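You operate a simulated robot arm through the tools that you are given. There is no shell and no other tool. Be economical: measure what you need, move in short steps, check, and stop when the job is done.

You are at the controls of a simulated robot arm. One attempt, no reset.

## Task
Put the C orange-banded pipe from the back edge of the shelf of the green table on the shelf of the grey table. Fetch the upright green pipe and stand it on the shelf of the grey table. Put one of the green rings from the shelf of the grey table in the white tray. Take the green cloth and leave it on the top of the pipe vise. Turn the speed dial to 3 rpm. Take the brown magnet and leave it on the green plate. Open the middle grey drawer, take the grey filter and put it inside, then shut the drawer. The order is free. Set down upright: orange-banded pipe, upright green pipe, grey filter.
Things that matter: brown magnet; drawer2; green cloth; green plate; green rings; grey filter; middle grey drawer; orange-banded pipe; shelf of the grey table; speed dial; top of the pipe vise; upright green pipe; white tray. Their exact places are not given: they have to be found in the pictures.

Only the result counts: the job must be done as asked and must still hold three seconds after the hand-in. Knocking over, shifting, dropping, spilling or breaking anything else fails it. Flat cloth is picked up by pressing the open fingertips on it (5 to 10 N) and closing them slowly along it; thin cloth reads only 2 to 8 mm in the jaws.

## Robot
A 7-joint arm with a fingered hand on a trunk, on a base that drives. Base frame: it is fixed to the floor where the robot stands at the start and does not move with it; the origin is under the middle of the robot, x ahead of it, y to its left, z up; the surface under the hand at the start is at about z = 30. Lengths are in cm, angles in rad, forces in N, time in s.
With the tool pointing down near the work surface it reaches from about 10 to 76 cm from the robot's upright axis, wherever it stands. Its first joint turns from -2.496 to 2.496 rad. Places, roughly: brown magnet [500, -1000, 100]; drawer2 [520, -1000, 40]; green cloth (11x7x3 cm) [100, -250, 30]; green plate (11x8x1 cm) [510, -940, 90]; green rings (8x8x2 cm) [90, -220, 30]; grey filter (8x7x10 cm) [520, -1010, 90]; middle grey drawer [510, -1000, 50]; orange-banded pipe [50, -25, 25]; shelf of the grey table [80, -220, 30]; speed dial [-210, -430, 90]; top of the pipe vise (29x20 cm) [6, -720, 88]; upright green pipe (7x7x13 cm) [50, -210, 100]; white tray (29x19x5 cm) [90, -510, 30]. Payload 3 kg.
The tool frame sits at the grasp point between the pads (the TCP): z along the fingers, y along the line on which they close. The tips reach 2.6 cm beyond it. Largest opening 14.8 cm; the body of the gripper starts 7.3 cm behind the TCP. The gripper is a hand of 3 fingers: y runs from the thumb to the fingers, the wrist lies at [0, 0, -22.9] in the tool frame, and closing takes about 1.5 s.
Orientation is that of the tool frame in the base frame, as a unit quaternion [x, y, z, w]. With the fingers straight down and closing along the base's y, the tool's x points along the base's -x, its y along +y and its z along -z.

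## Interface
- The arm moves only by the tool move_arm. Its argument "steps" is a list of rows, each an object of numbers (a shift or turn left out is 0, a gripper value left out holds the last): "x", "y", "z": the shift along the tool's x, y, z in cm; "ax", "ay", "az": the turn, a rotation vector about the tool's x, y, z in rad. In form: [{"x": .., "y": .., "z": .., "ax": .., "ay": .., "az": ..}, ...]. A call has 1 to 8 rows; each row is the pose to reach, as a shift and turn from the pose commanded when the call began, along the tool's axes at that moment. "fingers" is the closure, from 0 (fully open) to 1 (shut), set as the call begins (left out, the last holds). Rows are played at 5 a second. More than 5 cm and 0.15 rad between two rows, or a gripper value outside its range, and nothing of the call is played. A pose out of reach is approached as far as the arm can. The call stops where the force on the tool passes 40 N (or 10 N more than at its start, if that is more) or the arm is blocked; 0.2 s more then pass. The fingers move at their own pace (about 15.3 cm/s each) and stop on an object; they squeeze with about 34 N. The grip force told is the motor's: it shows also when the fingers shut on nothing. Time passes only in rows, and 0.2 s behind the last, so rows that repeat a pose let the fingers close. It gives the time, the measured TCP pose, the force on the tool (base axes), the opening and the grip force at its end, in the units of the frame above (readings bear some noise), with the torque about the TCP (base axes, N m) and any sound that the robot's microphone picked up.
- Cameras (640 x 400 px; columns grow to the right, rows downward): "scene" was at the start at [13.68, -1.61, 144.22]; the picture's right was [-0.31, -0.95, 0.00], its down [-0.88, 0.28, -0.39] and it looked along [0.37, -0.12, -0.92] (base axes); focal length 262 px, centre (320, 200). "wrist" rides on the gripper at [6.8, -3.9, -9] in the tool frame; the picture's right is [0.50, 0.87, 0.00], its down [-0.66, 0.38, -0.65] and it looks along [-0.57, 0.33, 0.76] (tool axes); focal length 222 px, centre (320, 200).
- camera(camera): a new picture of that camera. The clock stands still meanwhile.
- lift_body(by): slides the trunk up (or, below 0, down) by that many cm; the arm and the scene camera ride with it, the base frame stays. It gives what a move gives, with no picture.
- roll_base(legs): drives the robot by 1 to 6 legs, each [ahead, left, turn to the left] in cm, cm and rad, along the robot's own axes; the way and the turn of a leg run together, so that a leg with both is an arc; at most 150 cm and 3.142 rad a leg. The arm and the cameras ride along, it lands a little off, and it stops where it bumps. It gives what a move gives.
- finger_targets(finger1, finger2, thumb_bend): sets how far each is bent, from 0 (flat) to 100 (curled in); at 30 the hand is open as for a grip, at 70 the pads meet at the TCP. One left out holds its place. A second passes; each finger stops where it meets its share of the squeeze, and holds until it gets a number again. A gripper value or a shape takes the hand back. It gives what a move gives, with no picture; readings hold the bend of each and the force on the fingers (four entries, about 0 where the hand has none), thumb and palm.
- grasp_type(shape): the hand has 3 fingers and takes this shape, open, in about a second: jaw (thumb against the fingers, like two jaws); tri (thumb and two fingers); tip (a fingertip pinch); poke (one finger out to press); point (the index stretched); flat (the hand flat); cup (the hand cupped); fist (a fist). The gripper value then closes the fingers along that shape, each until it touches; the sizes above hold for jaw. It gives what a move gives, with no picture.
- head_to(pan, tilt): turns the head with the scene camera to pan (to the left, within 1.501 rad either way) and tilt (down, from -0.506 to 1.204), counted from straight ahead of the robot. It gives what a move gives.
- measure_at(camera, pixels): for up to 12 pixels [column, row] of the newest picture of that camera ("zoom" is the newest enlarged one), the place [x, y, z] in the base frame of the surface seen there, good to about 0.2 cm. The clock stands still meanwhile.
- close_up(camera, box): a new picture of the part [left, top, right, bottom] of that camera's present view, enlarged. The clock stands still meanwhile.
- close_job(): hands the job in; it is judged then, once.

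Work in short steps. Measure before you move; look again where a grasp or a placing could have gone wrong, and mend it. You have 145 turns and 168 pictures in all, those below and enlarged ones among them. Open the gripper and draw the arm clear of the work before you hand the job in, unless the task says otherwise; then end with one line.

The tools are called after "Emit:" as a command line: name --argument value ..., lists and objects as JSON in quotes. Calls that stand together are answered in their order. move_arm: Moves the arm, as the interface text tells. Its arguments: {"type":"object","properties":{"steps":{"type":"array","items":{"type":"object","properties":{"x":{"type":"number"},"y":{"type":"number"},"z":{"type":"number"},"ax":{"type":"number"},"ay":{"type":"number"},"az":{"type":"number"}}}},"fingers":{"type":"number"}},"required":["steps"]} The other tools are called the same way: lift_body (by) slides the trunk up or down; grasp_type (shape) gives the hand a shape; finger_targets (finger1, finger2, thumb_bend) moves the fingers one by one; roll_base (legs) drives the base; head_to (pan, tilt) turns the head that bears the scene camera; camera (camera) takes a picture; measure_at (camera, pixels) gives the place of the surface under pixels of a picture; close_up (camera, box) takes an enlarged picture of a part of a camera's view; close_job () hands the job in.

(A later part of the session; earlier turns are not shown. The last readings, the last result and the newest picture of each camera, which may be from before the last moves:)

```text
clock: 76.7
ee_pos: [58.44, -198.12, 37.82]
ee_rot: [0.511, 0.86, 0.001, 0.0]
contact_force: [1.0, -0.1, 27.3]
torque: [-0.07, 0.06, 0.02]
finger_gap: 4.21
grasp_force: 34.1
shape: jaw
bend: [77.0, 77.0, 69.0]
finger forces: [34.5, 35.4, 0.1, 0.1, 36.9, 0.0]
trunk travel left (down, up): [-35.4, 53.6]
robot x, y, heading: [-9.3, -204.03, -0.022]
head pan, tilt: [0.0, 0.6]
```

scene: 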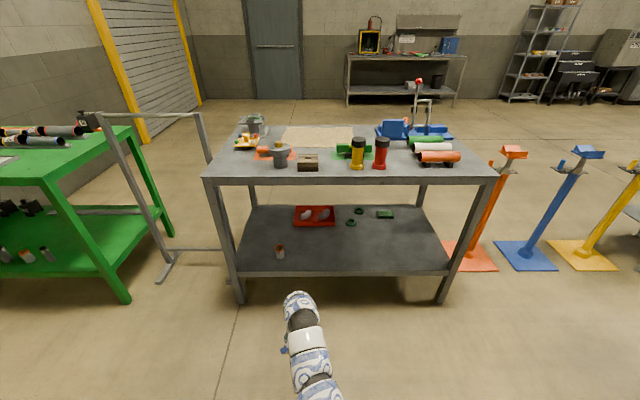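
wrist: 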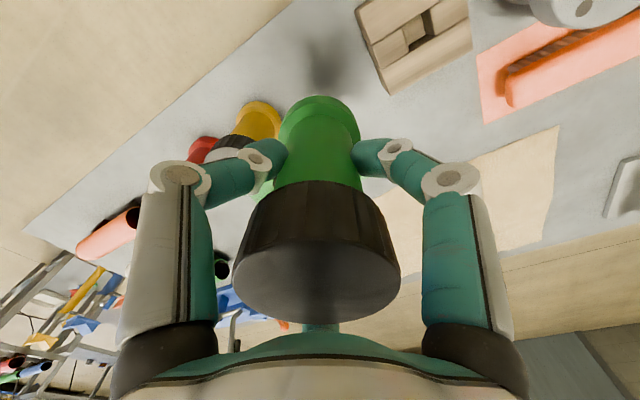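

Touched down (27 N). I ease up a little, then open and rise.

Emit:
move_arm --steps '[{"z": -0.2}, {"z": -0.2}]'

Emit:
move_arm --steps '[{"z": 0}, {"z": 0}, {"z": 0}, {"z": 0}, {"z": 0}, {"z": 0}]' --fingers 0.45

Emit:
move_arm --steps '[{"z": -3}, {"z": -6}, {"z": -9}, {"z": -11}, {"z": -11}]'

Emit:
camera --camera "wrist"

```text
clock: 77.3
ee_pos: [58.36, -198.25, 37.72]
ee_rot: [0.51, 0.86, 0.0, 0.001]
contact_force: [4.6, 1.3, 15.3]
torque: [-0.03, -0.08, -0.03]
finger_gap: 4.18
grasp_force: 33.8
shape: jaw
bend: [77.0, 77.0, 69.0]
finger forces: [35.3, 36.0, 0.0, 0.0, 33.3, 0.0]
trunk travel left (down, up): [-35.4, 53.6]
robot x, y, heading: [-9.8, -203.97, -0.021]
head pan, tilt: [0.0, 0.6]
```

```text
clock: 78.7
ee_pos: [58.36, -198.08, 37.77]
ee_rot: [0.511, 0.86, 0.0, 0.0]
contact_force: [0.2, 0.6, -0.6]
torque: [-0.04, -0.02, 0.0]
finger_gap: 8.08
grasp_force: 0.2
shape: jaw
bend: [34.0, 34.0, 70.0]
finger forces: [0.1, 0.1, 0.0, 0.0, 0.0, 0.0]
trunk travel left (down, up): [-35.4, 53.6]
robot x, y, heading: [-9.42, -204.28, -0.02]
head pan, tilt: [0.0, 0.6]
```

```text
clock: 79.9
ee_pos: [58.59, -197.93, 48.71]
ee_rot: [0.51, 0.86, -0.001, -0.001]
contact_force: [0.0, 0.0, 0.5]
torque: [0.01, 0.02, -0.02]
finger_gap: 8.11
grasp_force: 0.1
shape: jaw
bend: [34.0, 34.0, 70.0]
finger forces: [0.0, 0.0, 0.0, 0.1, 0.0, 0.1]
trunk travel left (down, up): [-35.4, 53.6]
robot x, y, heading: [-9.38, -203.62, -0.021]
head pan, tilt: [0.0, 0.6]
```

```text
138 pictures are left
```

wrist: 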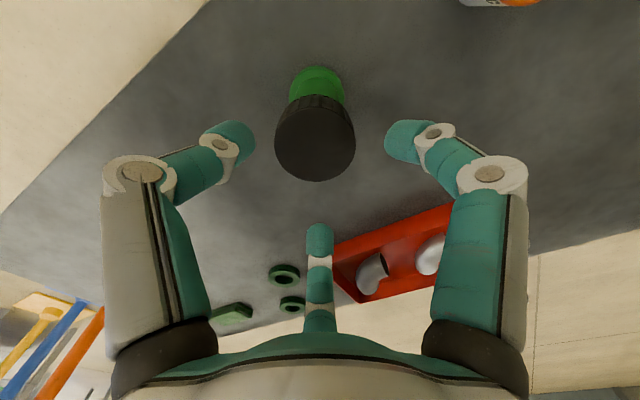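

Green pipe stands. For ring and cloth further in (x≈88–93) I need to know how close the body can come to the table, so I look down at the robot's own front.

Emit:
measure_at --camera "wrist" --pixels '[[283, 266], [292, 297], [237, 312], [316, 150], [298, 274], [268, 276]]'

Emit:
head_to --pan 0 --tilt 1.2

Emit:
camera --camera "scene"

```text
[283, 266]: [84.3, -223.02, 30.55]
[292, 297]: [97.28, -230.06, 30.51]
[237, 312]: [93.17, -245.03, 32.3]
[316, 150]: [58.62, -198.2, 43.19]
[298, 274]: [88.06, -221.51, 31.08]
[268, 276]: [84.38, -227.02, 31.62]
```

```text
clock: 80.9
ee_pos: [58.39, -198.04, 48.72]
ee_rot: [0.511, 0.86, 0.0, 0.001]
contact_force: [0.3, -0.1, 0.7]
torque: [0.03, -0.01, -0.01]
finger_gap: 8.08
grasp_force: 0.1
shape: jaw
bend: [34.0, 34.0, 70.0]
finger forces: [0.0, 0.1, 0.1, 0.0, 0.0, 0.0]
trunk travel left (down, up): [-35.4, 53.6]
robot x, y, heading: [-9.7, -203.92, -0.025]
head pan, tilt: [0.0, 1.201]
```

```text
137 pictures are left
```

scene: 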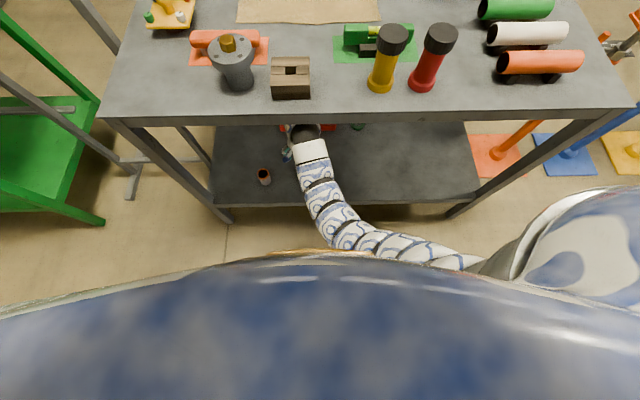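

Emit:
measure_at --camera "scene" --pixels '[[320, 262], [200, 275], [100, 290], [450, 275], [320, 330], [30, 320], [560, 215], [350, 252], [330, 190], [345, 225], [430, 250]]'

```text
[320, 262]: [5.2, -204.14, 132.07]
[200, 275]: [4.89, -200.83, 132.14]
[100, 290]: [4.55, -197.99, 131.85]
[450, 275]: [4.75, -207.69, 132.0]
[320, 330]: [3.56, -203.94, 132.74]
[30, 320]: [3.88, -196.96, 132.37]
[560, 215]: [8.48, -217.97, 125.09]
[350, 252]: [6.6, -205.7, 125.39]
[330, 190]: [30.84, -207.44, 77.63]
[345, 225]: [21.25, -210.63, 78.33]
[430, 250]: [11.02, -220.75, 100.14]
```

The trunk front is 16 cm from the axis, so I can get fairly close. I undo the 60° turn (so no finger points at the second ring), and strafe right toward the nearer ring at (86,−224).

Emit:
move_arm --steps '[{"az": -0.15}, {"az": -0.3}, {"az": -0.45}, {"az": -0.6}, {"az": -0.75}, {"az": -0.9}, {"az": -1.04}, {"az": -1.04}]'

Emit:
roll_base --legs '[[0, -26, 0.02], [13, 0, 0]]'

Emit:
camera --camera "scene"

```text
clock: 82.7
ee_pos: [58.41, -198.13, 48.8]
ee_rot: [0.015, 1.0, 0.0, 0.0]
contact_force: [-0.3, 0.0, 0.4]
torque: [0.0, 0.02, 0.0]
finger_gap: 8.11
grasp_force: 0.1
shape: jaw
bend: [34.0, 34.0, 70.0]
finger forces: [0.0, 0.1, 0.1, 0.1, 0.1, 0.0]
trunk travel left (down, up): [-35.4, 53.6]
robot x, y, heading: [-9.59, -203.79, -0.024]
head pan, tilt: [0.0, 1.201]
```

```text
clock: 85.4
ee_pos: [70.93, -222.51, 48.76]
ee_rot: [0.007, 1.0, 0.0, 0.0]
contact_force: [0.0, 0.1, 0.1]
torque: [0.01, 0.0, -0.01]
finger_gap: 8.13
grasp_force: 0.0
shape: jaw
bend: [34.0, 34.0, 70.0]
finger forces: [0.0, 0.0, 0.1, 0.0, 0.0, 0.1]
trunk travel left (down, up): [-35.4, 53.6]
robot x, y, heading: [3.25, -229.72, -0.005]
head pan, tilt: [0.0, 1.201]
```

```text
136 pictures are left
```

scene: 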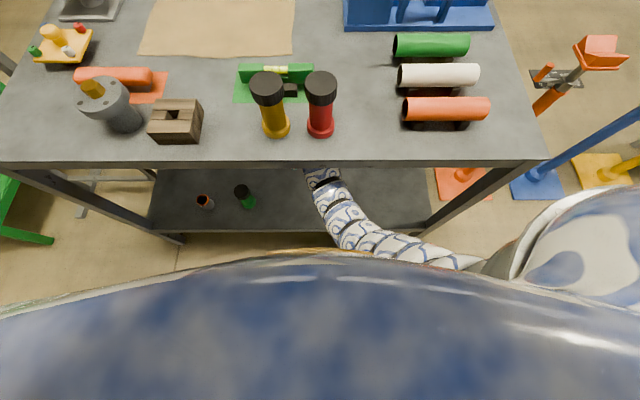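

C and the green pipe stand (205,200),(242,195). I stretch the arm forward 8 cm to see how far it reaches.

Emit:
move_arm --steps '[{"x": -3}, {"x": -6}, {"x": -9}, {"x": -9}]' --fingers 0

Emit:
camera --camera "wrist"

```text
clock: 86.4
ee_pos: [79.95, -222.56, 48.84]
ee_rot: [0.008, 1.0, 0.0, 0.0]
contact_force: [0.7, -0.1, 0.3]
torque: [0.01, 0.01, 0.0]
finger_gap: 14.8
grasp_force: 0.1
shape: jaw
bend: [30.0, 30.0, 30.0]
finger forces: [0.0, 0.0, 0.0, 0.0, 0.1, 0.0]
trunk travel left (down, up): [-35.4, 53.6]
robot x, y, heading: [3.38, -229.95, -0.004]
head pan, tilt: [0.0, 1.201]
```

```text
135 pictures are left
```

wrist: 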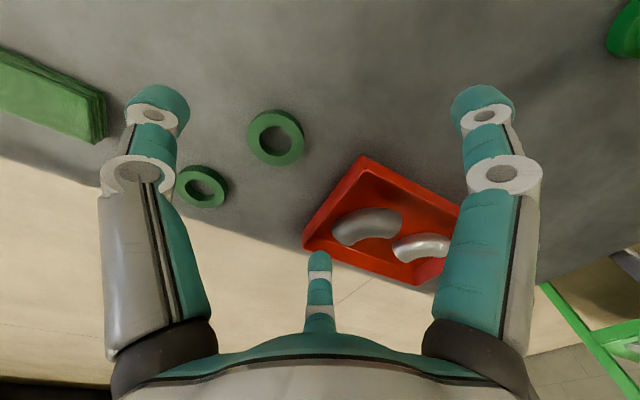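

Reach is fine. I measure the near ring's rim, the far ring, red tray corner and cloth.

Emit:
measure_at --camera "wrist" --pixels '[[252, 137], [298, 140], [276, 115], [277, 161], [202, 172], [338, 197], [304, 245], [10, 65], [100, 128], [65, 75], [60, 110], [202, 203]]'

```text
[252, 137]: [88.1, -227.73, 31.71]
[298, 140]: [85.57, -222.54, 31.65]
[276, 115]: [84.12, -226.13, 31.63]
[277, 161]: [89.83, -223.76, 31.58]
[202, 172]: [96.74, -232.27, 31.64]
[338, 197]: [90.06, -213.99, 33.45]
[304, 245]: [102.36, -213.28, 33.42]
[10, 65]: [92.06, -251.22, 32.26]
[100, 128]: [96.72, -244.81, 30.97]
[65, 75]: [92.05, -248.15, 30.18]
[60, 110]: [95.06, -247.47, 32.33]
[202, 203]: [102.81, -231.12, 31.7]
```

Ring 1 centre is (86.9,−225.0). I drive 7 ahead and 2.4 right cautiously.

Emit:
roll_base --legs '[[3.5, -2.4, 0], [3.5, 0, 0]]'

Emit:
camera --camera "wrist"

```text
clock: 87.8
ee_pos: [87.05, -224.9, 48.75]
ee_rot: [0.006, 1.0, 0.0, 0.0]
contact_force: [-0.7, 0.2, -0.3]
torque: [-0.01, 0.01, 0.0]
finger_gap: 14.8
grasp_force: 0.0
shape: jaw
bend: [30.0, 30.0, 30.0]
finger forces: [0.1, 0.0, 0.0, 0.0, 0.0, 0.0]
trunk travel left (down, up): [-35.4, 53.6]
robot x, y, heading: [10.28, -232.01, -0.006]
head pan, tilt: [0.0, 1.201]
```

```text
134 pictures are left
```

wrist: 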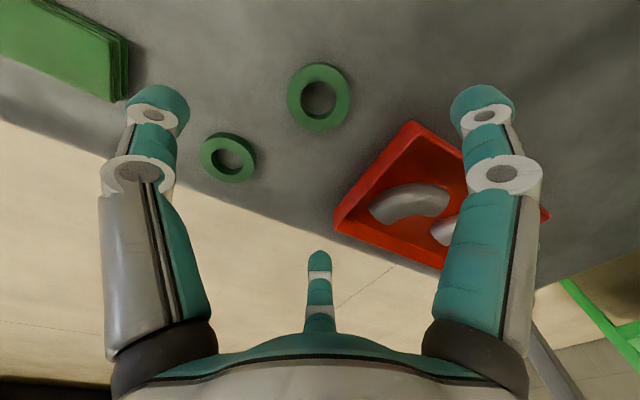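

No bump. Ring centred at (319,97). I descend with fingers slightly closed to TCP z≈36, then check.

Emit:
move_arm --steps '[{"x": 0.15, "y": -0.1, "z": 4}, {"x": 0.15, "y": -0.1, "z": 8}, {"x": 0.15, "y": -0.1, "z": 11}, {"x": 0.15, "y": -0.1, "z": 13}, {"x": 0.15, "y": -0.1, "z": 13}]' --fingers 0.25

Emit:
camera --camera "wrist"

```text
clock: 88.8
ee_pos: [83.33, -224.02, 31.86]
ee_rot: [0.002, 1.0, 0.009, 0.001]
contact_force: [15.0, 11.9, 214.4]
torque: [-4.87, -0.68, 1.36]
finger_gap: 10.07
grasp_force: 0.1
shape: jaw
bend: [10.0, 7.0, 72.0]
finger forces: [58.4, 56.2, 0.1, 0.0, 100.0, 0.0]
trunk travel left (down, up): [-35.4, 53.6]
robot x, y, heading: [8.46, -231.41, -0.004]
head pan, tilt: [0.0, 1.201]
stopped in row 4: the force on the tool passed its limit at 90 N (the readings are from after the stop); the commanded pose is now the measured one
```

```text
133 pictures are left
```

wrist: 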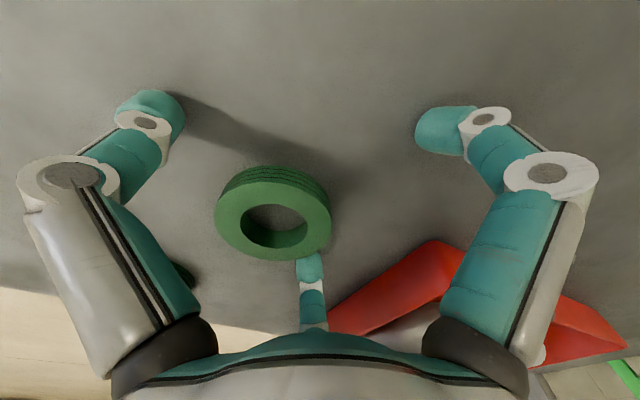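

The hand pushed onto the shelf with high force (arm overreached). I lift straight off now.

Emit:
move_arm --steps '[{"z": -1}, {"z": -3}, {"z": -6}, {"z": -6}]'

Emit:
camera --camera "wrist"

Emit:
camera --camera "scene"

```text
clock: 89.8
ee_pos: [85.0, -224.27, 41.29]
ee_rot: [0.005, 1.0, 0.001, -0.003]
contact_force: [0.1, 0.7, -0.1]
torque: [0.03, 0.01, 0.0]
finger_gap: 11.09
grasp_force: 0.1
shape: jaw
bend: [26.0, 26.0, 55.0]
finger forces: [0.0, 0.0, 0.0, 0.1, 0.0, 0.0]
trunk travel left (down, up): [-35.4, 53.6]
robot x, y, heading: [8.91, -231.67, -0.002]
head pan, tilt: [0.0, 1.201]
```

```text
132 pictures are left
```

wrist: 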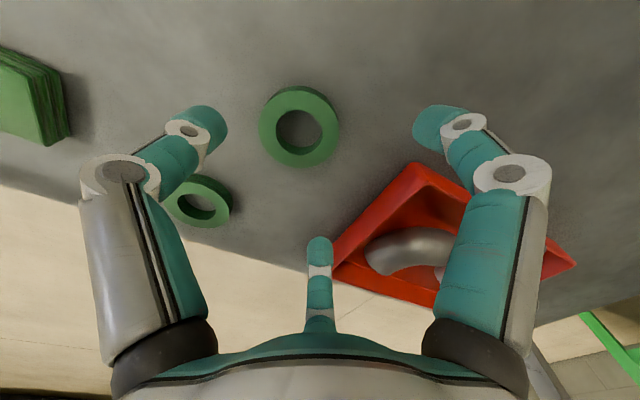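

```text
131 pictures are left
```

scene: 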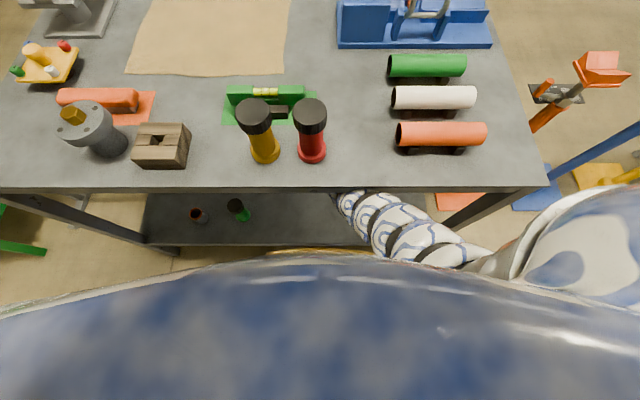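

Things look undisturbed. I check that ring and tray have not moved.

Emit:
measure_at --camera "wrist" --pixels '[[268, 127], [332, 127], [300, 92], [300, 163], [177, 205], [416, 165], [335, 275], [5, 60], [60, 130], [215, 225]]'

```text
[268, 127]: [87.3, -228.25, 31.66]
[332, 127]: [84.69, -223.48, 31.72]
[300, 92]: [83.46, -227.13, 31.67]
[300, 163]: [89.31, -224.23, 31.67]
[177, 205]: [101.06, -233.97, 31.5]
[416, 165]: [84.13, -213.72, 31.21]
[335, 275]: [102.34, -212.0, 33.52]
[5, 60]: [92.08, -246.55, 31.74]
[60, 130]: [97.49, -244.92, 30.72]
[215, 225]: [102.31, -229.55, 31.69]
```

Ring centre now (86.4,−225.7). I shift with the base, then lower with the trunk, which keeps the arm posture.

Emit:
roll_base --legs '[[1.4, -1.3, 0]]'

Emit:
lift_body --by -5

Emit:
camera --camera "wrist"

```text
clock: 90.7
ee_pos: [85.72, -225.45, 40.8]
ee_rot: [0.003, 1.0, 0.0, -0.005]
contact_force: [-0.9, -0.7, 0.7]
torque: [0.02, 0.02, 0.0]
finger_gap: 11.11
grasp_force: 0.0
shape: jaw
bend: [26.0, 26.0, 55.0]
finger forces: [0.0, 0.0, 0.1, 0.1, 0.0, 0.0]
trunk travel left (down, up): [-35.4, 53.6]
robot x, y, heading: [10.41, -232.79, -0.003]
head pan, tilt: [0.0, 1.201]
stopped in leg 1: the robot was blocked; the commanded pose is now the measured one
```

```text
clock: 91.6
ee_pos: [85.82, -225.35, 35.81]
ee_rot: [0.004, 1.0, 0.001, -0.004]
contact_force: [0.1, 0.1, -0.5]
torque: [-0.02, 0.0, 0.02]
finger_gap: 11.11
grasp_force: 0.1
shape: jaw
bend: [26.0, 26.0, 55.0]
finger forces: [0.1, 0.0, 0.0, 0.0, 0.1, 0.1]
trunk travel left (down, up): [-30.4, 58.6]
robot x, y, heading: [10.39, -233.29, 0.002]
head pan, tilt: [0.0, 1.201]
```

```text
130 pictures are left
```

wrist: 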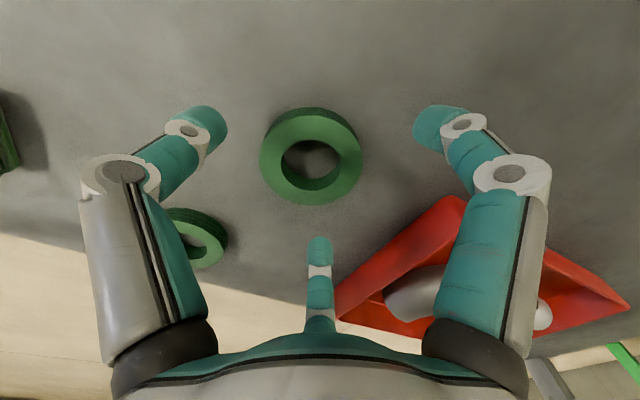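

Base is blocked at x=10.4 (limit noted), but the ring lies inside the finger triangle. I lower the trunk 2.8 cm more.

Emit:
lift_body --by -2.6

Emit:
camera --camera "wrist"

```text
clock: 92.3
ee_pos: [85.73, -225.36, 33.16]
ee_rot: [0.004, 1.0, 0.001, -0.004]
contact_force: [-0.1, -0.4, -0.2]
torque: [0.01, 0.03, 0.0]
finger_gap: 11.1
grasp_force: 0.2
shape: jaw
bend: [26.0, 26.0, 55.0]
finger forces: [0.0, 0.0, 0.0, 0.1, 0.0, 0.0]
trunk travel left (down, up): [-27.8, 61.2]
robot x, y, heading: [10.62, -232.75, -0.003]
head pan, tilt: [0.0, 1.201]
```

```text
129 pictures are left
```

wrist: 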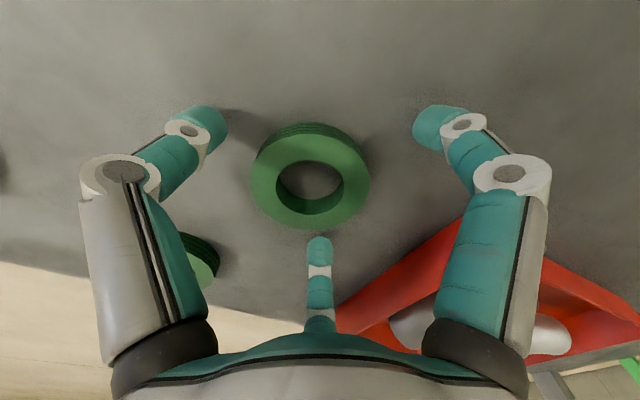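

Tips straddle the ring at its height. I close.

Emit:
move_arm --steps '[{"z": 0}, {"z": 0}, {"z": 0}, {"z": 0}, {"z": 0}, {"z": 0}, {"z": 0}]' --fingers 1

Emit:
camera --camera "wrist"

```text
clock: 93.9
ee_pos: [85.67, -225.45, 33.08]
ee_rot: [0.003, 1.0, 0.001, -0.004]
contact_force: [0.7, 0.1, 0.6]
torque: [-0.01, 0.0, 0.03]
finger_gap: 6.35
grasp_force: 34.5
shape: jaw
bend: [77.0, 37.0, 70.0]
finger forces: [30.2, 29.1, 0.0, 0.1, 31.2, 0.1]
trunk travel left (down, up): [-27.8, 61.2]
robot x, y, heading: [10.27, -232.94, 0.0]
head pan, tilt: [0.0, 1.201]
```

```text
128 pictures are left
```

wrist: 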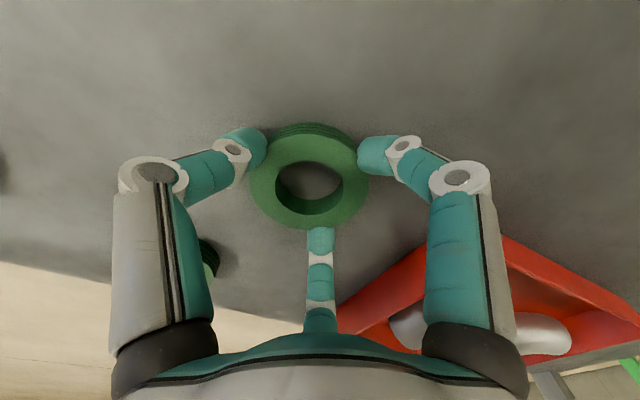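

Gripped on all three. I lift 9 cm by trunk and back out.

Emit:
lift_body --by 9

Emit:
camera --camera "wrist"

```text
clock: 95.2
ee_pos: [85.12, -225.32, 40.52]
ee_rot: [0.002, 1.0, 0.001, -0.009]
contact_force: [-0.3, -1.3, -0.7]
torque: [0.02, -0.02, 0.02]
finger_gap: 6.33
grasp_force: 34.8
shape: jaw
bend: [77.0, 37.0, 70.0]
finger forces: [30.4, 29.1, 0.1, 0.0, 31.2, 0.0]
trunk travel left (down, up): [-36.8, 52.2]
robot x, y, heading: [9.84, -232.96, -0.001]
head pan, tilt: [0.0, 1.201]
```

```text
127 pictures are left
```

wrist: 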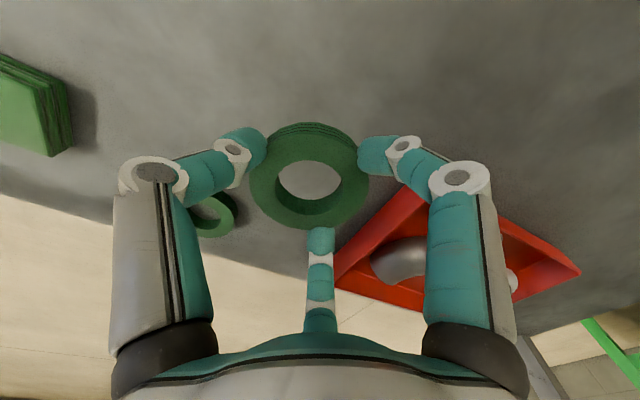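

The rise fell 1.6 cm short: the arm seems to touch the tabletop's underside. I lower 2.5 cm and back out.

Emit:
lift_body --by -2.5

Emit:
roll_base --legs '[[-75, 0, 0]]'

Emit:
head_to --pan -0.6 --tilt 0.5

Emit:
camera --camera "scene"

```text
clock: 95.9
ee_pos: [86.2, -225.41, 40.23]
ee_rot: [0.003, 1.0, 0.001, -0.002]
contact_force: [-0.6, 0.8, -0.5]
torque: [-0.02, 0.01, -0.01]
finger_gap: 6.3
grasp_force: 33.9
shape: jaw
bend: [77.0, 37.0, 70.0]
finger forces: [30.1, 29.1, 0.0, 0.0, 31.2, 0.0]
trunk travel left (down, up): [-34.3, 54.7]
robot x, y, heading: [10.29, -232.89, 0.003]
head pan, tilt: [0.0, 1.201]
```

```text
clock: 99.9
ee_pos: [11.26, -225.14, 39.75]
ee_rot: [0.0, 1.0, 0.0, -0.004]
contact_force: [0.9, -0.5, 0.1]
torque: [0.0, 0.01, 0.0]
finger_gap: 6.33
grasp_force: 34.1
shape: jaw
bend: [77.0, 37.0, 70.0]
finger forces: [30.1, 29.1, 0.0, 0.0, 31.3, 0.0]
trunk travel left (down, up): [-34.3, 54.7]
robot x, y, heading: [-64.29, -233.04, 0.006]
head pan, tilt: [0.0, 1.201]
```

```text
clock: 101.0
ee_pos: [11.4, -224.95, 39.55]
ee_rot: [0.0, 1.0, 0.001, -0.005]
contact_force: [0.6, -0.3, -0.2]
torque: [0.0, 0.0, -0.02]
finger_gap: 6.33
grasp_force: 34.6
shape: jaw
bend: [77.0, 37.0, 70.0]
finger forces: [30.1, 29.1, 0.0, 0.1, 31.3, 0.1]
trunk travel left (down, up): [-34.3, 54.7]
robot x, y, heading: [-64.06, -232.98, 0.006]
head pan, tilt: [-0.6, 0.499]
```

```text
126 pictures are left
```

scene: 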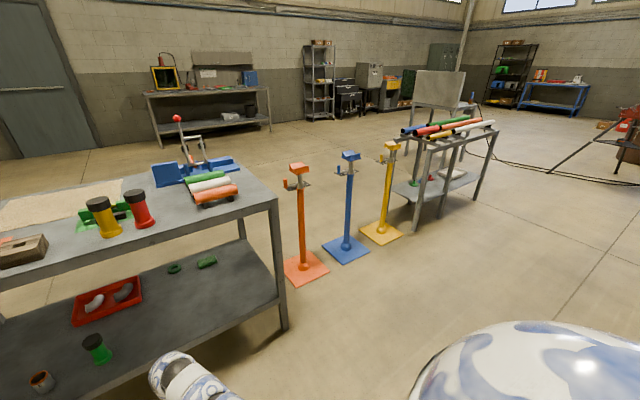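

The next table with a white tray on its shelf shows at (450,170). I enlarge and measure it.

Emit:
close_up --camera "scene" --box '[370, 100, 530, 240]'

Emit:
measure_at --camera "scene" --pixels '[[418, 228], [476, 200], [422, 135], [497, 128], [452, 174], [400, 237], [383, 232], [420, 188], [448, 187]]'

```text
2.86 times, centred on (450, 170) of scene
```

zoom: 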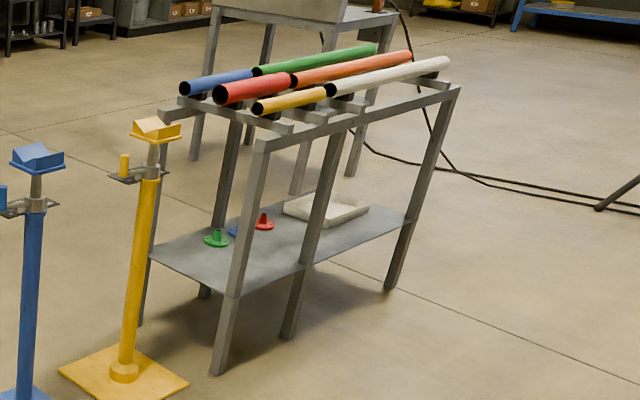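

```text
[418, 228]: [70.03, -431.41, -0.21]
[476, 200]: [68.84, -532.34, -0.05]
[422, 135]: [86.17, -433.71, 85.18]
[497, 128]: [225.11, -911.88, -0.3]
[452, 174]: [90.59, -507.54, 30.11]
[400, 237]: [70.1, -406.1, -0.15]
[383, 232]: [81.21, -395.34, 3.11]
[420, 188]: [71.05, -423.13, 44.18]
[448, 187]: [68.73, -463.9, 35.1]
```

The tray is at about (90,−508); legs at y≈−431, −464, −533. Before driving right I look along the path.

Emit:
head_to --pan -1.4 --tilt 0.4

Emit:
camera --camera "scene"

```text
clock: 102.1
ee_pos: [11.26, -225.08, 39.67]
ee_rot: [0.0, 1.0, 0.0, -0.004]
contact_force: [-0.4, 0.0, -0.9]
torque: [0.0, -0.01, -0.03]
finger_gap: 6.35
grasp_force: 34.1
shape: jaw
bend: [77.0, 37.0, 70.0]
finger forces: [30.0, 29.2, 0.0, 0.0, 31.2, 0.1]
trunk travel left (down, up): [-34.3, 54.7]
robot x, y, heading: [-64.34, -233.11, 0.007]
head pan, tilt: [-1.4, 0.4]
```

```text
124 pictures are left
```

scene: 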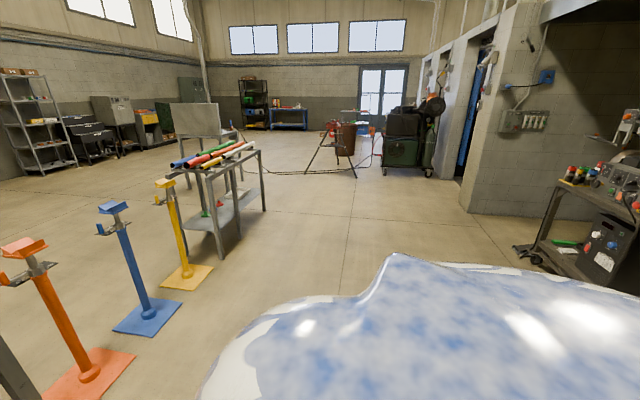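

The way right is clear up to y≈−550. I drive 278 cm to the right.

Emit:
roll_base --legs '[[0, -140, -0.007], [0, -138, 0]]'

Emit:
head_to --pan 0 --tilt 0.6

Emit:
camera --camera "scene"

```text
clock: 115.6
ee_pos: [13.97, -503.16, 39.61]
ee_rot: [-0.002, 1.0, 0.001, -0.004]
contact_force: [-0.1, -0.7, -1.4]
torque: [-0.02, 0.02, 0.01]
finger_gap: 6.33
grasp_force: 34.2
shape: jaw
bend: [77.0, 37.0, 70.0]
finger forces: [30.1, 29.1, 0.1, 0.0, 31.3, 0.0]
trunk travel left (down, up): [-34.3, 54.7]
robot x, y, heading: [-61.24, -511.66, 0.005]
head pan, tilt: [-1.4, 0.4]
```

```text
clock: 117.1
ee_pos: [14.01, -502.99, 39.59]
ee_rot: [-0.002, 1.0, 0.002, -0.004]
contact_force: [0.4, 0.4, -1.0]
torque: [-0.03, 0.01, 0.02]
finger_gap: 6.34
grasp_force: 34.2
shape: jaw
bend: [77.0, 37.0, 70.0]
finger forces: [30.1, 29.1, 0.0, 0.0, 31.3, 0.1]
trunk travel left (down, up): [-34.3, 54.7]
robot x, y, heading: [-61.1, -511.48, 0.007]
head pan, tilt: [0.0, 0.6]
```

```text
123 pictures are left
```

scene: 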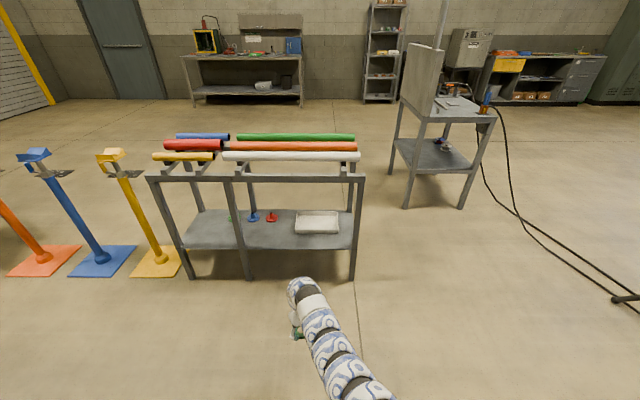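

Emit:
measure_at --camera "scene" --pixels '[[298, 214], [337, 214], [296, 231], [338, 231], [317, 222], [317, 232], [290, 156], [295, 178], [236, 200], [352, 200], [300, 247]]'

Emit:
close_up --camera "scene" --box '[220, 130, 380, 290]'

```text
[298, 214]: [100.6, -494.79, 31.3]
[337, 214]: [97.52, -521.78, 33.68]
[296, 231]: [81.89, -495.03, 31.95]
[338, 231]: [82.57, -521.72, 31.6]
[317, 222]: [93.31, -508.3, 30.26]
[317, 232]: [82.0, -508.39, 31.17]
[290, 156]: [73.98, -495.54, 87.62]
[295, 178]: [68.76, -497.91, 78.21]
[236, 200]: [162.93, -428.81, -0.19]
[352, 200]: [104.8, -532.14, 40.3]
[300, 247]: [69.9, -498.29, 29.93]
```

```text
2.50 times, centred on (300, 210) of scene
```

zoom: 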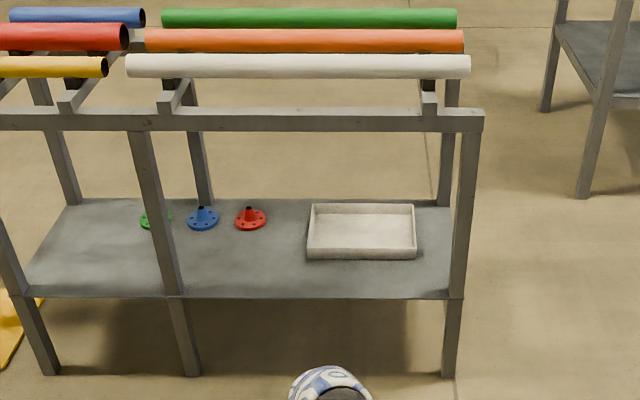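

The front cross beam is at z≈78, so I check the arm's top height and the tray rim before entering.

Emit:
measure_at --camera "scene" --pixels '[[303, 284], [312, 305], [325, 330], [340, 360], [360, 390]]'

Emit:
measure_at --camera "zoom" --pixels '[[362, 247], [362, 207], [312, 230], [415, 230], [300, 110], [300, 125], [360, 228], [330, 250], [250, 225]]'

```text
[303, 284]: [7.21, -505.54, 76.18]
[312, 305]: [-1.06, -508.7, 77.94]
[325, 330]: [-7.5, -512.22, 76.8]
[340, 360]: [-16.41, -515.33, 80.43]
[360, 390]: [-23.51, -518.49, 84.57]
```

```text
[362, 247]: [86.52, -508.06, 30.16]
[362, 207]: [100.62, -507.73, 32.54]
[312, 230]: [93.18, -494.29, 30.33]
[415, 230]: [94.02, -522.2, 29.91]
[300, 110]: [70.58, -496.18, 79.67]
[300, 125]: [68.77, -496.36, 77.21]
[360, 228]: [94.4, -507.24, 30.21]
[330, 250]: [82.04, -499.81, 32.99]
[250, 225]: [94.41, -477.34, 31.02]
```

Tight: I zoom to measure beam underside and tray rim precisely.

Emit:
close_up --camera "scene" --box '[286, 160, 356, 240]'

```text
5.00 times, centred on (321, 200) of scene
```

zoom: 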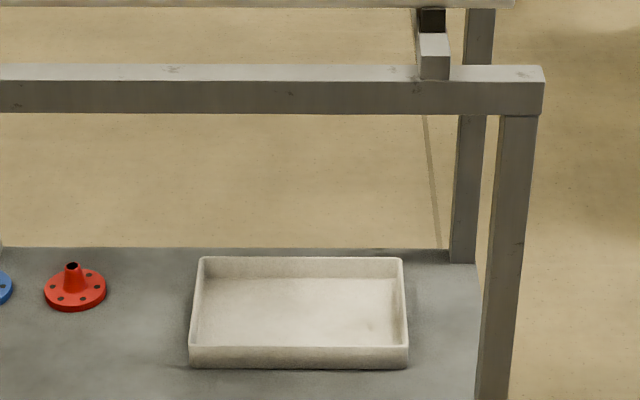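

Emit:
measure_at --camera "zoom" --pixels '[[200, 84], [200, 108], [200, 111], [300, 346], [300, 350], [300, 364], [300, 258], [300, 264], [192, 335], [404, 320], [300, 320], [500, 200]]'

```text
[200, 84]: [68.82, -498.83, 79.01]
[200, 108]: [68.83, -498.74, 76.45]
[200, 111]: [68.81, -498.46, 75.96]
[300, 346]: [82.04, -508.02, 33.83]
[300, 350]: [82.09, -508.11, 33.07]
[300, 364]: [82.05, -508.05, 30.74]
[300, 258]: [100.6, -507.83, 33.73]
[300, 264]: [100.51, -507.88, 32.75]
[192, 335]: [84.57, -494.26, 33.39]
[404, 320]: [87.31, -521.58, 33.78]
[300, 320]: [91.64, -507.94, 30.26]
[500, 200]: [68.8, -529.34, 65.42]
```

Beam underside is z 75.8, tray rim 34.0. I pitch the tool forward 0.7 rad so wrist and forearm drop and trail behind, raising TCP slightly.

Emit:
move_arm --steps '[{"ay": -0.14, "z": -0.5}, {"ay": -0.28, "z": -1}, {"ay": -0.42, "z": -1.4}, {"ay": -0.56, "z": -1.4}, {"ay": -0.7, "z": -1.4}, {"ay": -0.7, "z": -1.4}]'

Emit:
camera --camera "scene"

Emit:
camera --camera "wrist"

```text
clock: 118.5
ee_pos: [14.02, -503.05, 41.06]
ee_rot: [-0.002, 0.941, 0.002, 0.34]
contact_force: [-0.2, 1.6, -0.2]
torque: [0.02, -0.01, -0.01]
finger_gap: 6.3
grasp_force: 34.2
shape: jaw
bend: [77.0, 37.0, 70.0]
finger forces: [30.2, 29.2, 0.0, 0.0, 31.7, 0.0]
trunk travel left (down, up): [-34.3, 54.7]
robot x, y, heading: [-61.23, -511.09, 0.008]
head pan, tilt: [0.0, 0.6]
```

```text
120 pictures are left
```

scene: 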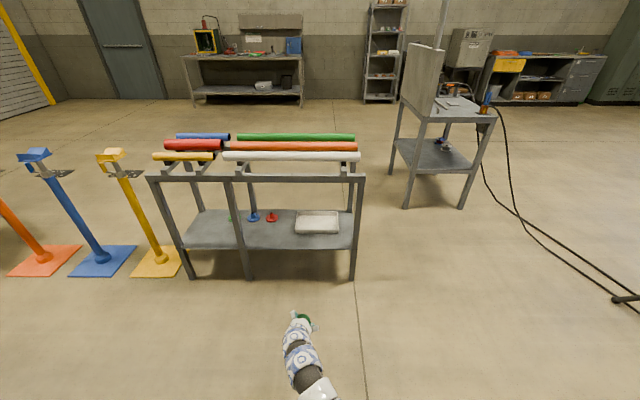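

```text
119 pictures are left
```

wrist: 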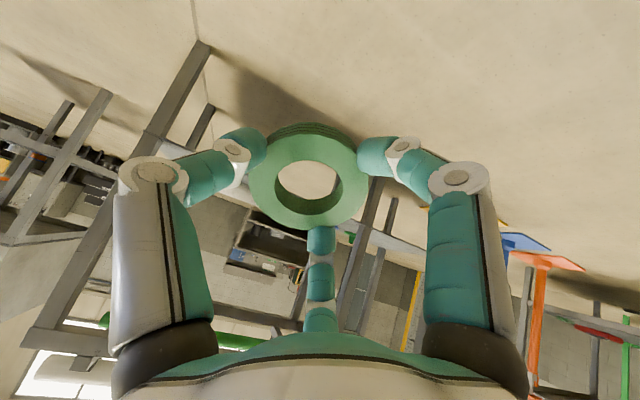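

Emit:
measure_at --camera "scene" --pixels '[[299, 325], [295, 335], [300, 355], [308, 375], [320, 392], [302, 316]]'

```text
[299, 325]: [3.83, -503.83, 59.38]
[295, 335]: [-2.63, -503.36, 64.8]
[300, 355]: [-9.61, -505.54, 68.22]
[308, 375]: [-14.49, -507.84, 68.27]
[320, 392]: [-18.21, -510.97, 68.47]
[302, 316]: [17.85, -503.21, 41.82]
```

Arm top is 68.5 now, clear of the beam. I drive in: right 5, ahead 75.

Emit:
roll_base --legs '[[0, -5, -0.006], [75, 0, 0]]'

Emit:
camera --camera "wrist"

Emit:
camera --camera "scene"

```text
clock: 123.1
ee_pos: [88.53, -509.33, 41.05]
ee_rot: [0.006, 0.941, -0.002, 0.339]
contact_force: [0.3, 0.4, -0.8]
torque: [0.01, 0.01, 0.05]
finger_gap: 6.28
grasp_force: 34.2
shape: jaw
bend: [77.0, 37.0, 70.0]
finger forces: [30.0, 29.2, 0.0, 0.0, 31.8, 0.0]
trunk travel left (down, up): [-34.3, 54.7]
robot x, y, heading: [13.28, -516.62, -0.015]
head pan, tilt: [0.0, 0.6]
```

```text
118 pictures are left
```

wrist: 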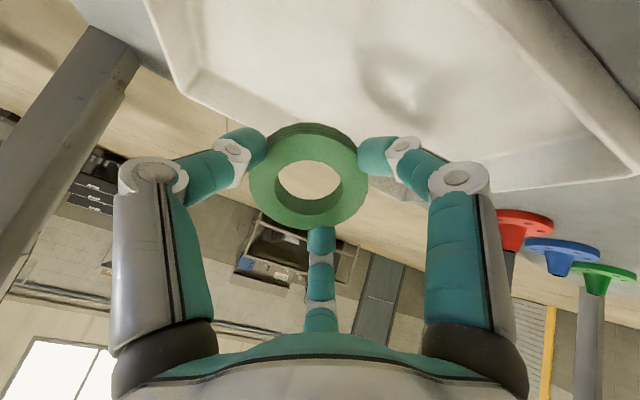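

```text
117 pictures are left
```

scene: 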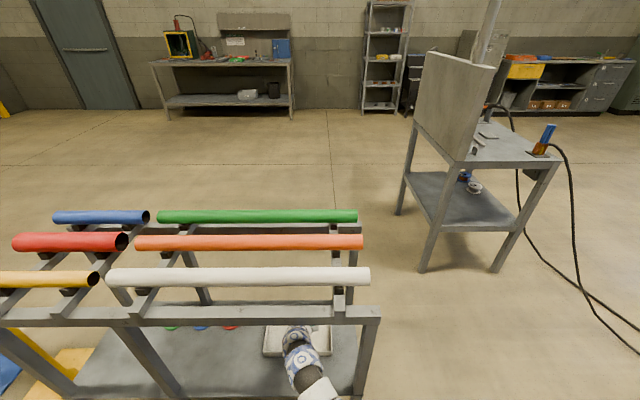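

The ring is over the tray. I lower the trunk 4.3 cm, then open moderately.

Emit:
lift_body --by -4.3

Emit:
move_arm --steps '[{"z": 0}, {"z": 0}, {"z": 0}, {"z": 0}, {"z": 0}, {"z": 0}]' --fingers 0.3

Emit:
camera --camera "wrist"

```text
clock: 123.9
ee_pos: [88.54, -509.46, 36.78]
ee_rot: [0.006, 0.941, -0.001, 0.338]
contact_force: [0.0, 1.1, -0.2]
torque: [0.02, 0.01, 0.0]
finger_gap: 6.3
grasp_force: 34.1
shape: jaw
bend: [77.0, 37.0, 70.0]
finger forces: [30.1, 29.3, 0.0, 0.0, 31.8, 0.0]
trunk travel left (down, up): [-30.0, 59.0]
robot x, y, heading: [13.33, -516.59, -0.007]
head pan, tilt: [0.0, 0.6]
```

```text
clock: 125.3
ee_pos: [88.55, -509.44, 36.8]
ee_rot: [0.006, 0.941, -0.001, 0.339]
contact_force: [1.9, -0.6, 2.1]
torque: [0.06, 0.04, 0.0]
finger_gap: 10.27
grasp_force: 0.0
shape: jaw
bend: [30.0, 28.0, 74.0]
finger forces: [2.9, 0.0, 0.0, 0.0, 0.0, 0.0]
trunk travel left (down, up): [-30.0, 59.0]
robot x, y, heading: [13.09, -516.54, -0.008]
head pan, tilt: [0.0, 0.6]
```

```text
116 pictures are left
```

wrist: 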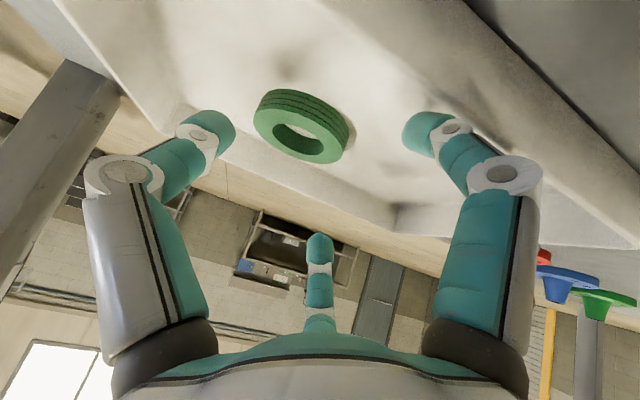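

The ring lies in the tray at (300,125). I raise 5.5 cm by trunk, back out, and verify.

Emit:
lift_body --by 5.5

Emit:
roll_base --legs '[[-80, 0, 0]]'

Emit:
camera --camera "scene"

```text
clock: 126.3
ee_pos: [88.46, -509.37, 42.33]
ee_rot: [0.006, 0.941, -0.001, 0.339]
contact_force: [0.1, 1.2, 0.8]
torque: [-0.03, -0.01, 0.01]
finger_gap: 10.31
grasp_force: 0.0
shape: jaw
bend: [28.0, 28.0, 74.0]
finger forces: [0.0, 0.0, 0.0, 0.0, 0.1, 0.0]
trunk travel left (down, up): [-35.5, 53.5]
robot x, y, heading: [13.14, -516.51, -0.006]
head pan, tilt: [0.0, 0.6]
```

```text
clock: 130.6
ee_pos: [9.16, -508.9, 42.24]
ee_rot: [0.007, 0.941, -0.002, 0.339]
contact_force: [0.5, -0.1, 0.1]
torque: [-0.01, -0.01, -0.01]
finger_gap: 10.33
grasp_force: 0.0
shape: jaw
bend: [28.0, 28.0, 74.0]
finger forces: [0.0, 0.0, 0.1, 0.1, 0.1, 0.0]
trunk travel left (down, up): [-35.5, 53.5]
robot x, y, heading: [-66.66, -516.08, -0.011]
head pan, tilt: [0.0, 0.6]
```

```text
115 pictures are left
```

scene: 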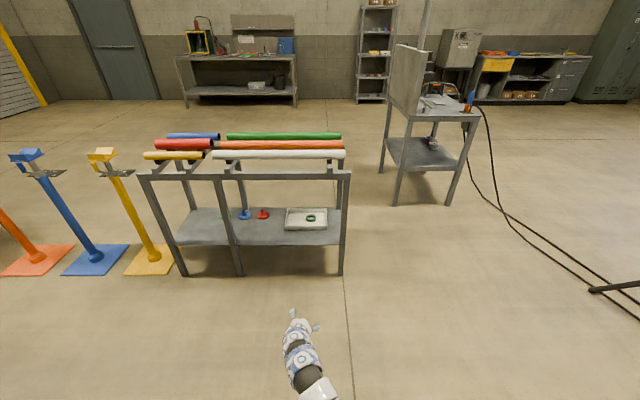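

Ring is in the tray at (311,218). For the cloth (x≈93, deep) I plan to come from the far side; I measure the gap between the rack table and the panelled table at right.

Emit:
measure_at --camera "scene" --pixels '[[380, 170], [397, 202], [447, 203], [341, 272], [340, 206], [160, 250], [95, 250], [40, 262], [590, 290], [300, 130], [185, 107]]'

Emit:
close_up --camera "scene" --box '[270, 180, 370, 260]'

```text
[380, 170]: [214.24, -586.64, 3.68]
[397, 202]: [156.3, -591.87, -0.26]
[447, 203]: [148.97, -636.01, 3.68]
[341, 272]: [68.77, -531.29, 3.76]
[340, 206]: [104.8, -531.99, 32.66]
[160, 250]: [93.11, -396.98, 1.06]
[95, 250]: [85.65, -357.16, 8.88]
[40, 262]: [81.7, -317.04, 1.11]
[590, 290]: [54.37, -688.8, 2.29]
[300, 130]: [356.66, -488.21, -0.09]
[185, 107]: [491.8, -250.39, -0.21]
```

```text
5.00 times, centred on (320, 220) of scene
```

zoom: 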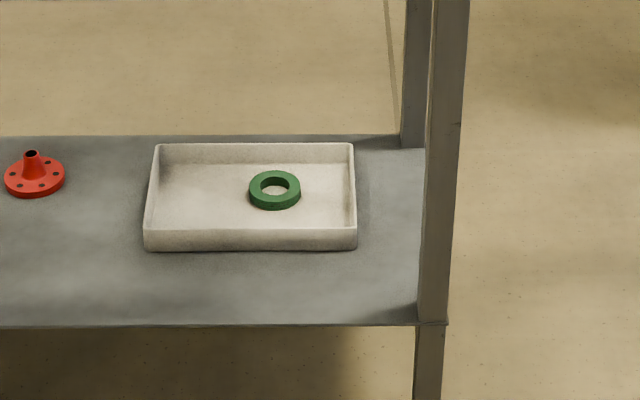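

The ring lies flat in the tray. Before the cloth I do the nearby speed dial at (−210,−430): I turn left to face it and look.

Emit:
roll_base --legs '[[0, 0, 2.5]]'

Emit:
head_to --pan 0 --tilt 0.5

Emit:
camera --camera "scene"

```text
clock: 136.8
ee_pos: [-129.82, -474.46, 42.25]
ee_rot: [0.886, -0.316, -0.319, -0.113]
contact_force: [-0.1, 0.1, 0.3]
torque: [0.0, -0.01, 0.0]
finger_gap: 10.31
grasp_force: 0.1
shape: jaw
bend: [28.0, 28.0, 74.0]
finger forces: [0.0, 0.0, 0.1, 0.0, 0.1, 0.1]
trunk travel left (down, up): [-35.5, 53.5]
robot x, y, heading: [-65.91, -516.31, 2.463]
head pan, tilt: [0.0, 0.6]
```

```text
clock: 137.5
ee_pos: [-129.85, -474.51, 42.31]
ee_rot: [0.886, -0.316, -0.32, -0.113]
contact_force: [0.0, 0.2, 0.2]
torque: [0.01, 0.0, -0.01]
finger_gap: 10.33
grasp_force: 0.0
shape: jaw
bend: [28.0, 28.0, 74.0]
finger forces: [0.0, 0.0, 0.0, 0.0, 0.0, 0.0]
trunk travel left (down, up): [-35.5, 53.5]
robot x, y, heading: [-66.6, -516.13, 2.457]
head pan, tilt: [0.0, 0.499]
```

```text
113 pictures are left
```

scene: 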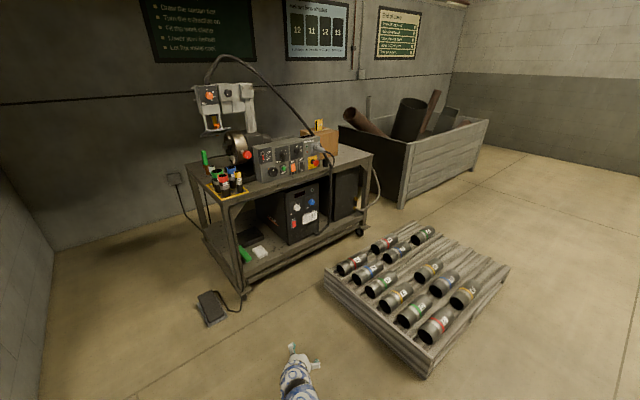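

The control panel shows at (290,155). I enlarge it.

Emit:
close_up --camera "scene" --box '[240, 125, 340, 195]'

Emit:
measure_at --camera "scene" --pixels '[[256, 180], [330, 165], [256, 150], [330, 138], [240, 205], [372, 155], [204, 190], [330, 272], [245, 295], [215, 300], [430, 375], [370, 230]]'

```text
5.71 times, centred on (290, 160) of scene
```

zoom: 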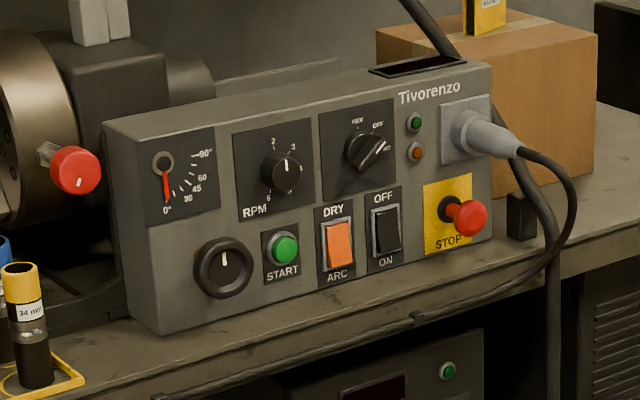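

```text
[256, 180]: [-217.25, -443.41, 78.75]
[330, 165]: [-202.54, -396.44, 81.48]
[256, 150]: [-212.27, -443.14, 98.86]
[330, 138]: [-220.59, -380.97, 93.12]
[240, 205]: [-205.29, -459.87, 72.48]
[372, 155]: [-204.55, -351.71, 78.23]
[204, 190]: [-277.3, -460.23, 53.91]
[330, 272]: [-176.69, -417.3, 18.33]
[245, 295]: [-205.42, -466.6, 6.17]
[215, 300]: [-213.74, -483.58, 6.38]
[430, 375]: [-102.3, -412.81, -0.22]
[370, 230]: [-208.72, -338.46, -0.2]
```

Emit:
close_up --camera "scene" --box '[278, 142, 298, 166]'

```text
16.00 times, centred on (288, 154) of scene
```

zoom: 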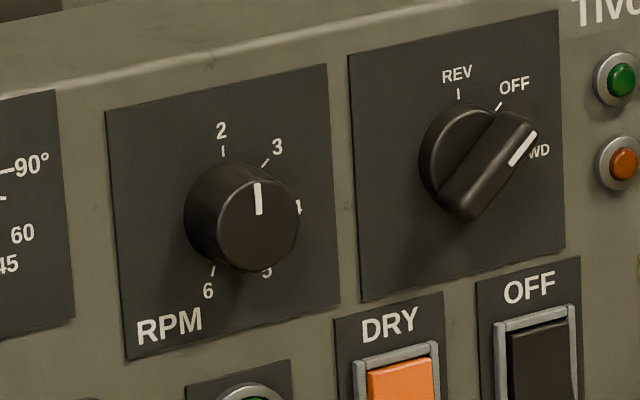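

The RPM knob points a bit above 2; target 3 lies clockwise. I measure the panel plane and knob.

Emit:
measure_at --camera "zoom" --pixels '[[115, 120], [320, 75], [335, 295], [130, 350], [262, 222], [259, 190], [225, 160], [268, 165], [195, 215], [290, 235], [470, 160], [500, 140]]'

```text
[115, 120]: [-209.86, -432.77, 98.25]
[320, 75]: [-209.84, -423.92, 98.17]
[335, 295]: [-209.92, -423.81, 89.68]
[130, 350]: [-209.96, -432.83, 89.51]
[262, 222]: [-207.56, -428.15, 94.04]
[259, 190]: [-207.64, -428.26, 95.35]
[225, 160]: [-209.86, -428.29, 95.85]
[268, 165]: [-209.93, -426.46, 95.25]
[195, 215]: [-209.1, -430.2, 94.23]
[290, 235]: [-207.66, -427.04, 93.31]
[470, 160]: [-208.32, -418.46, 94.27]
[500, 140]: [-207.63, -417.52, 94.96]
```

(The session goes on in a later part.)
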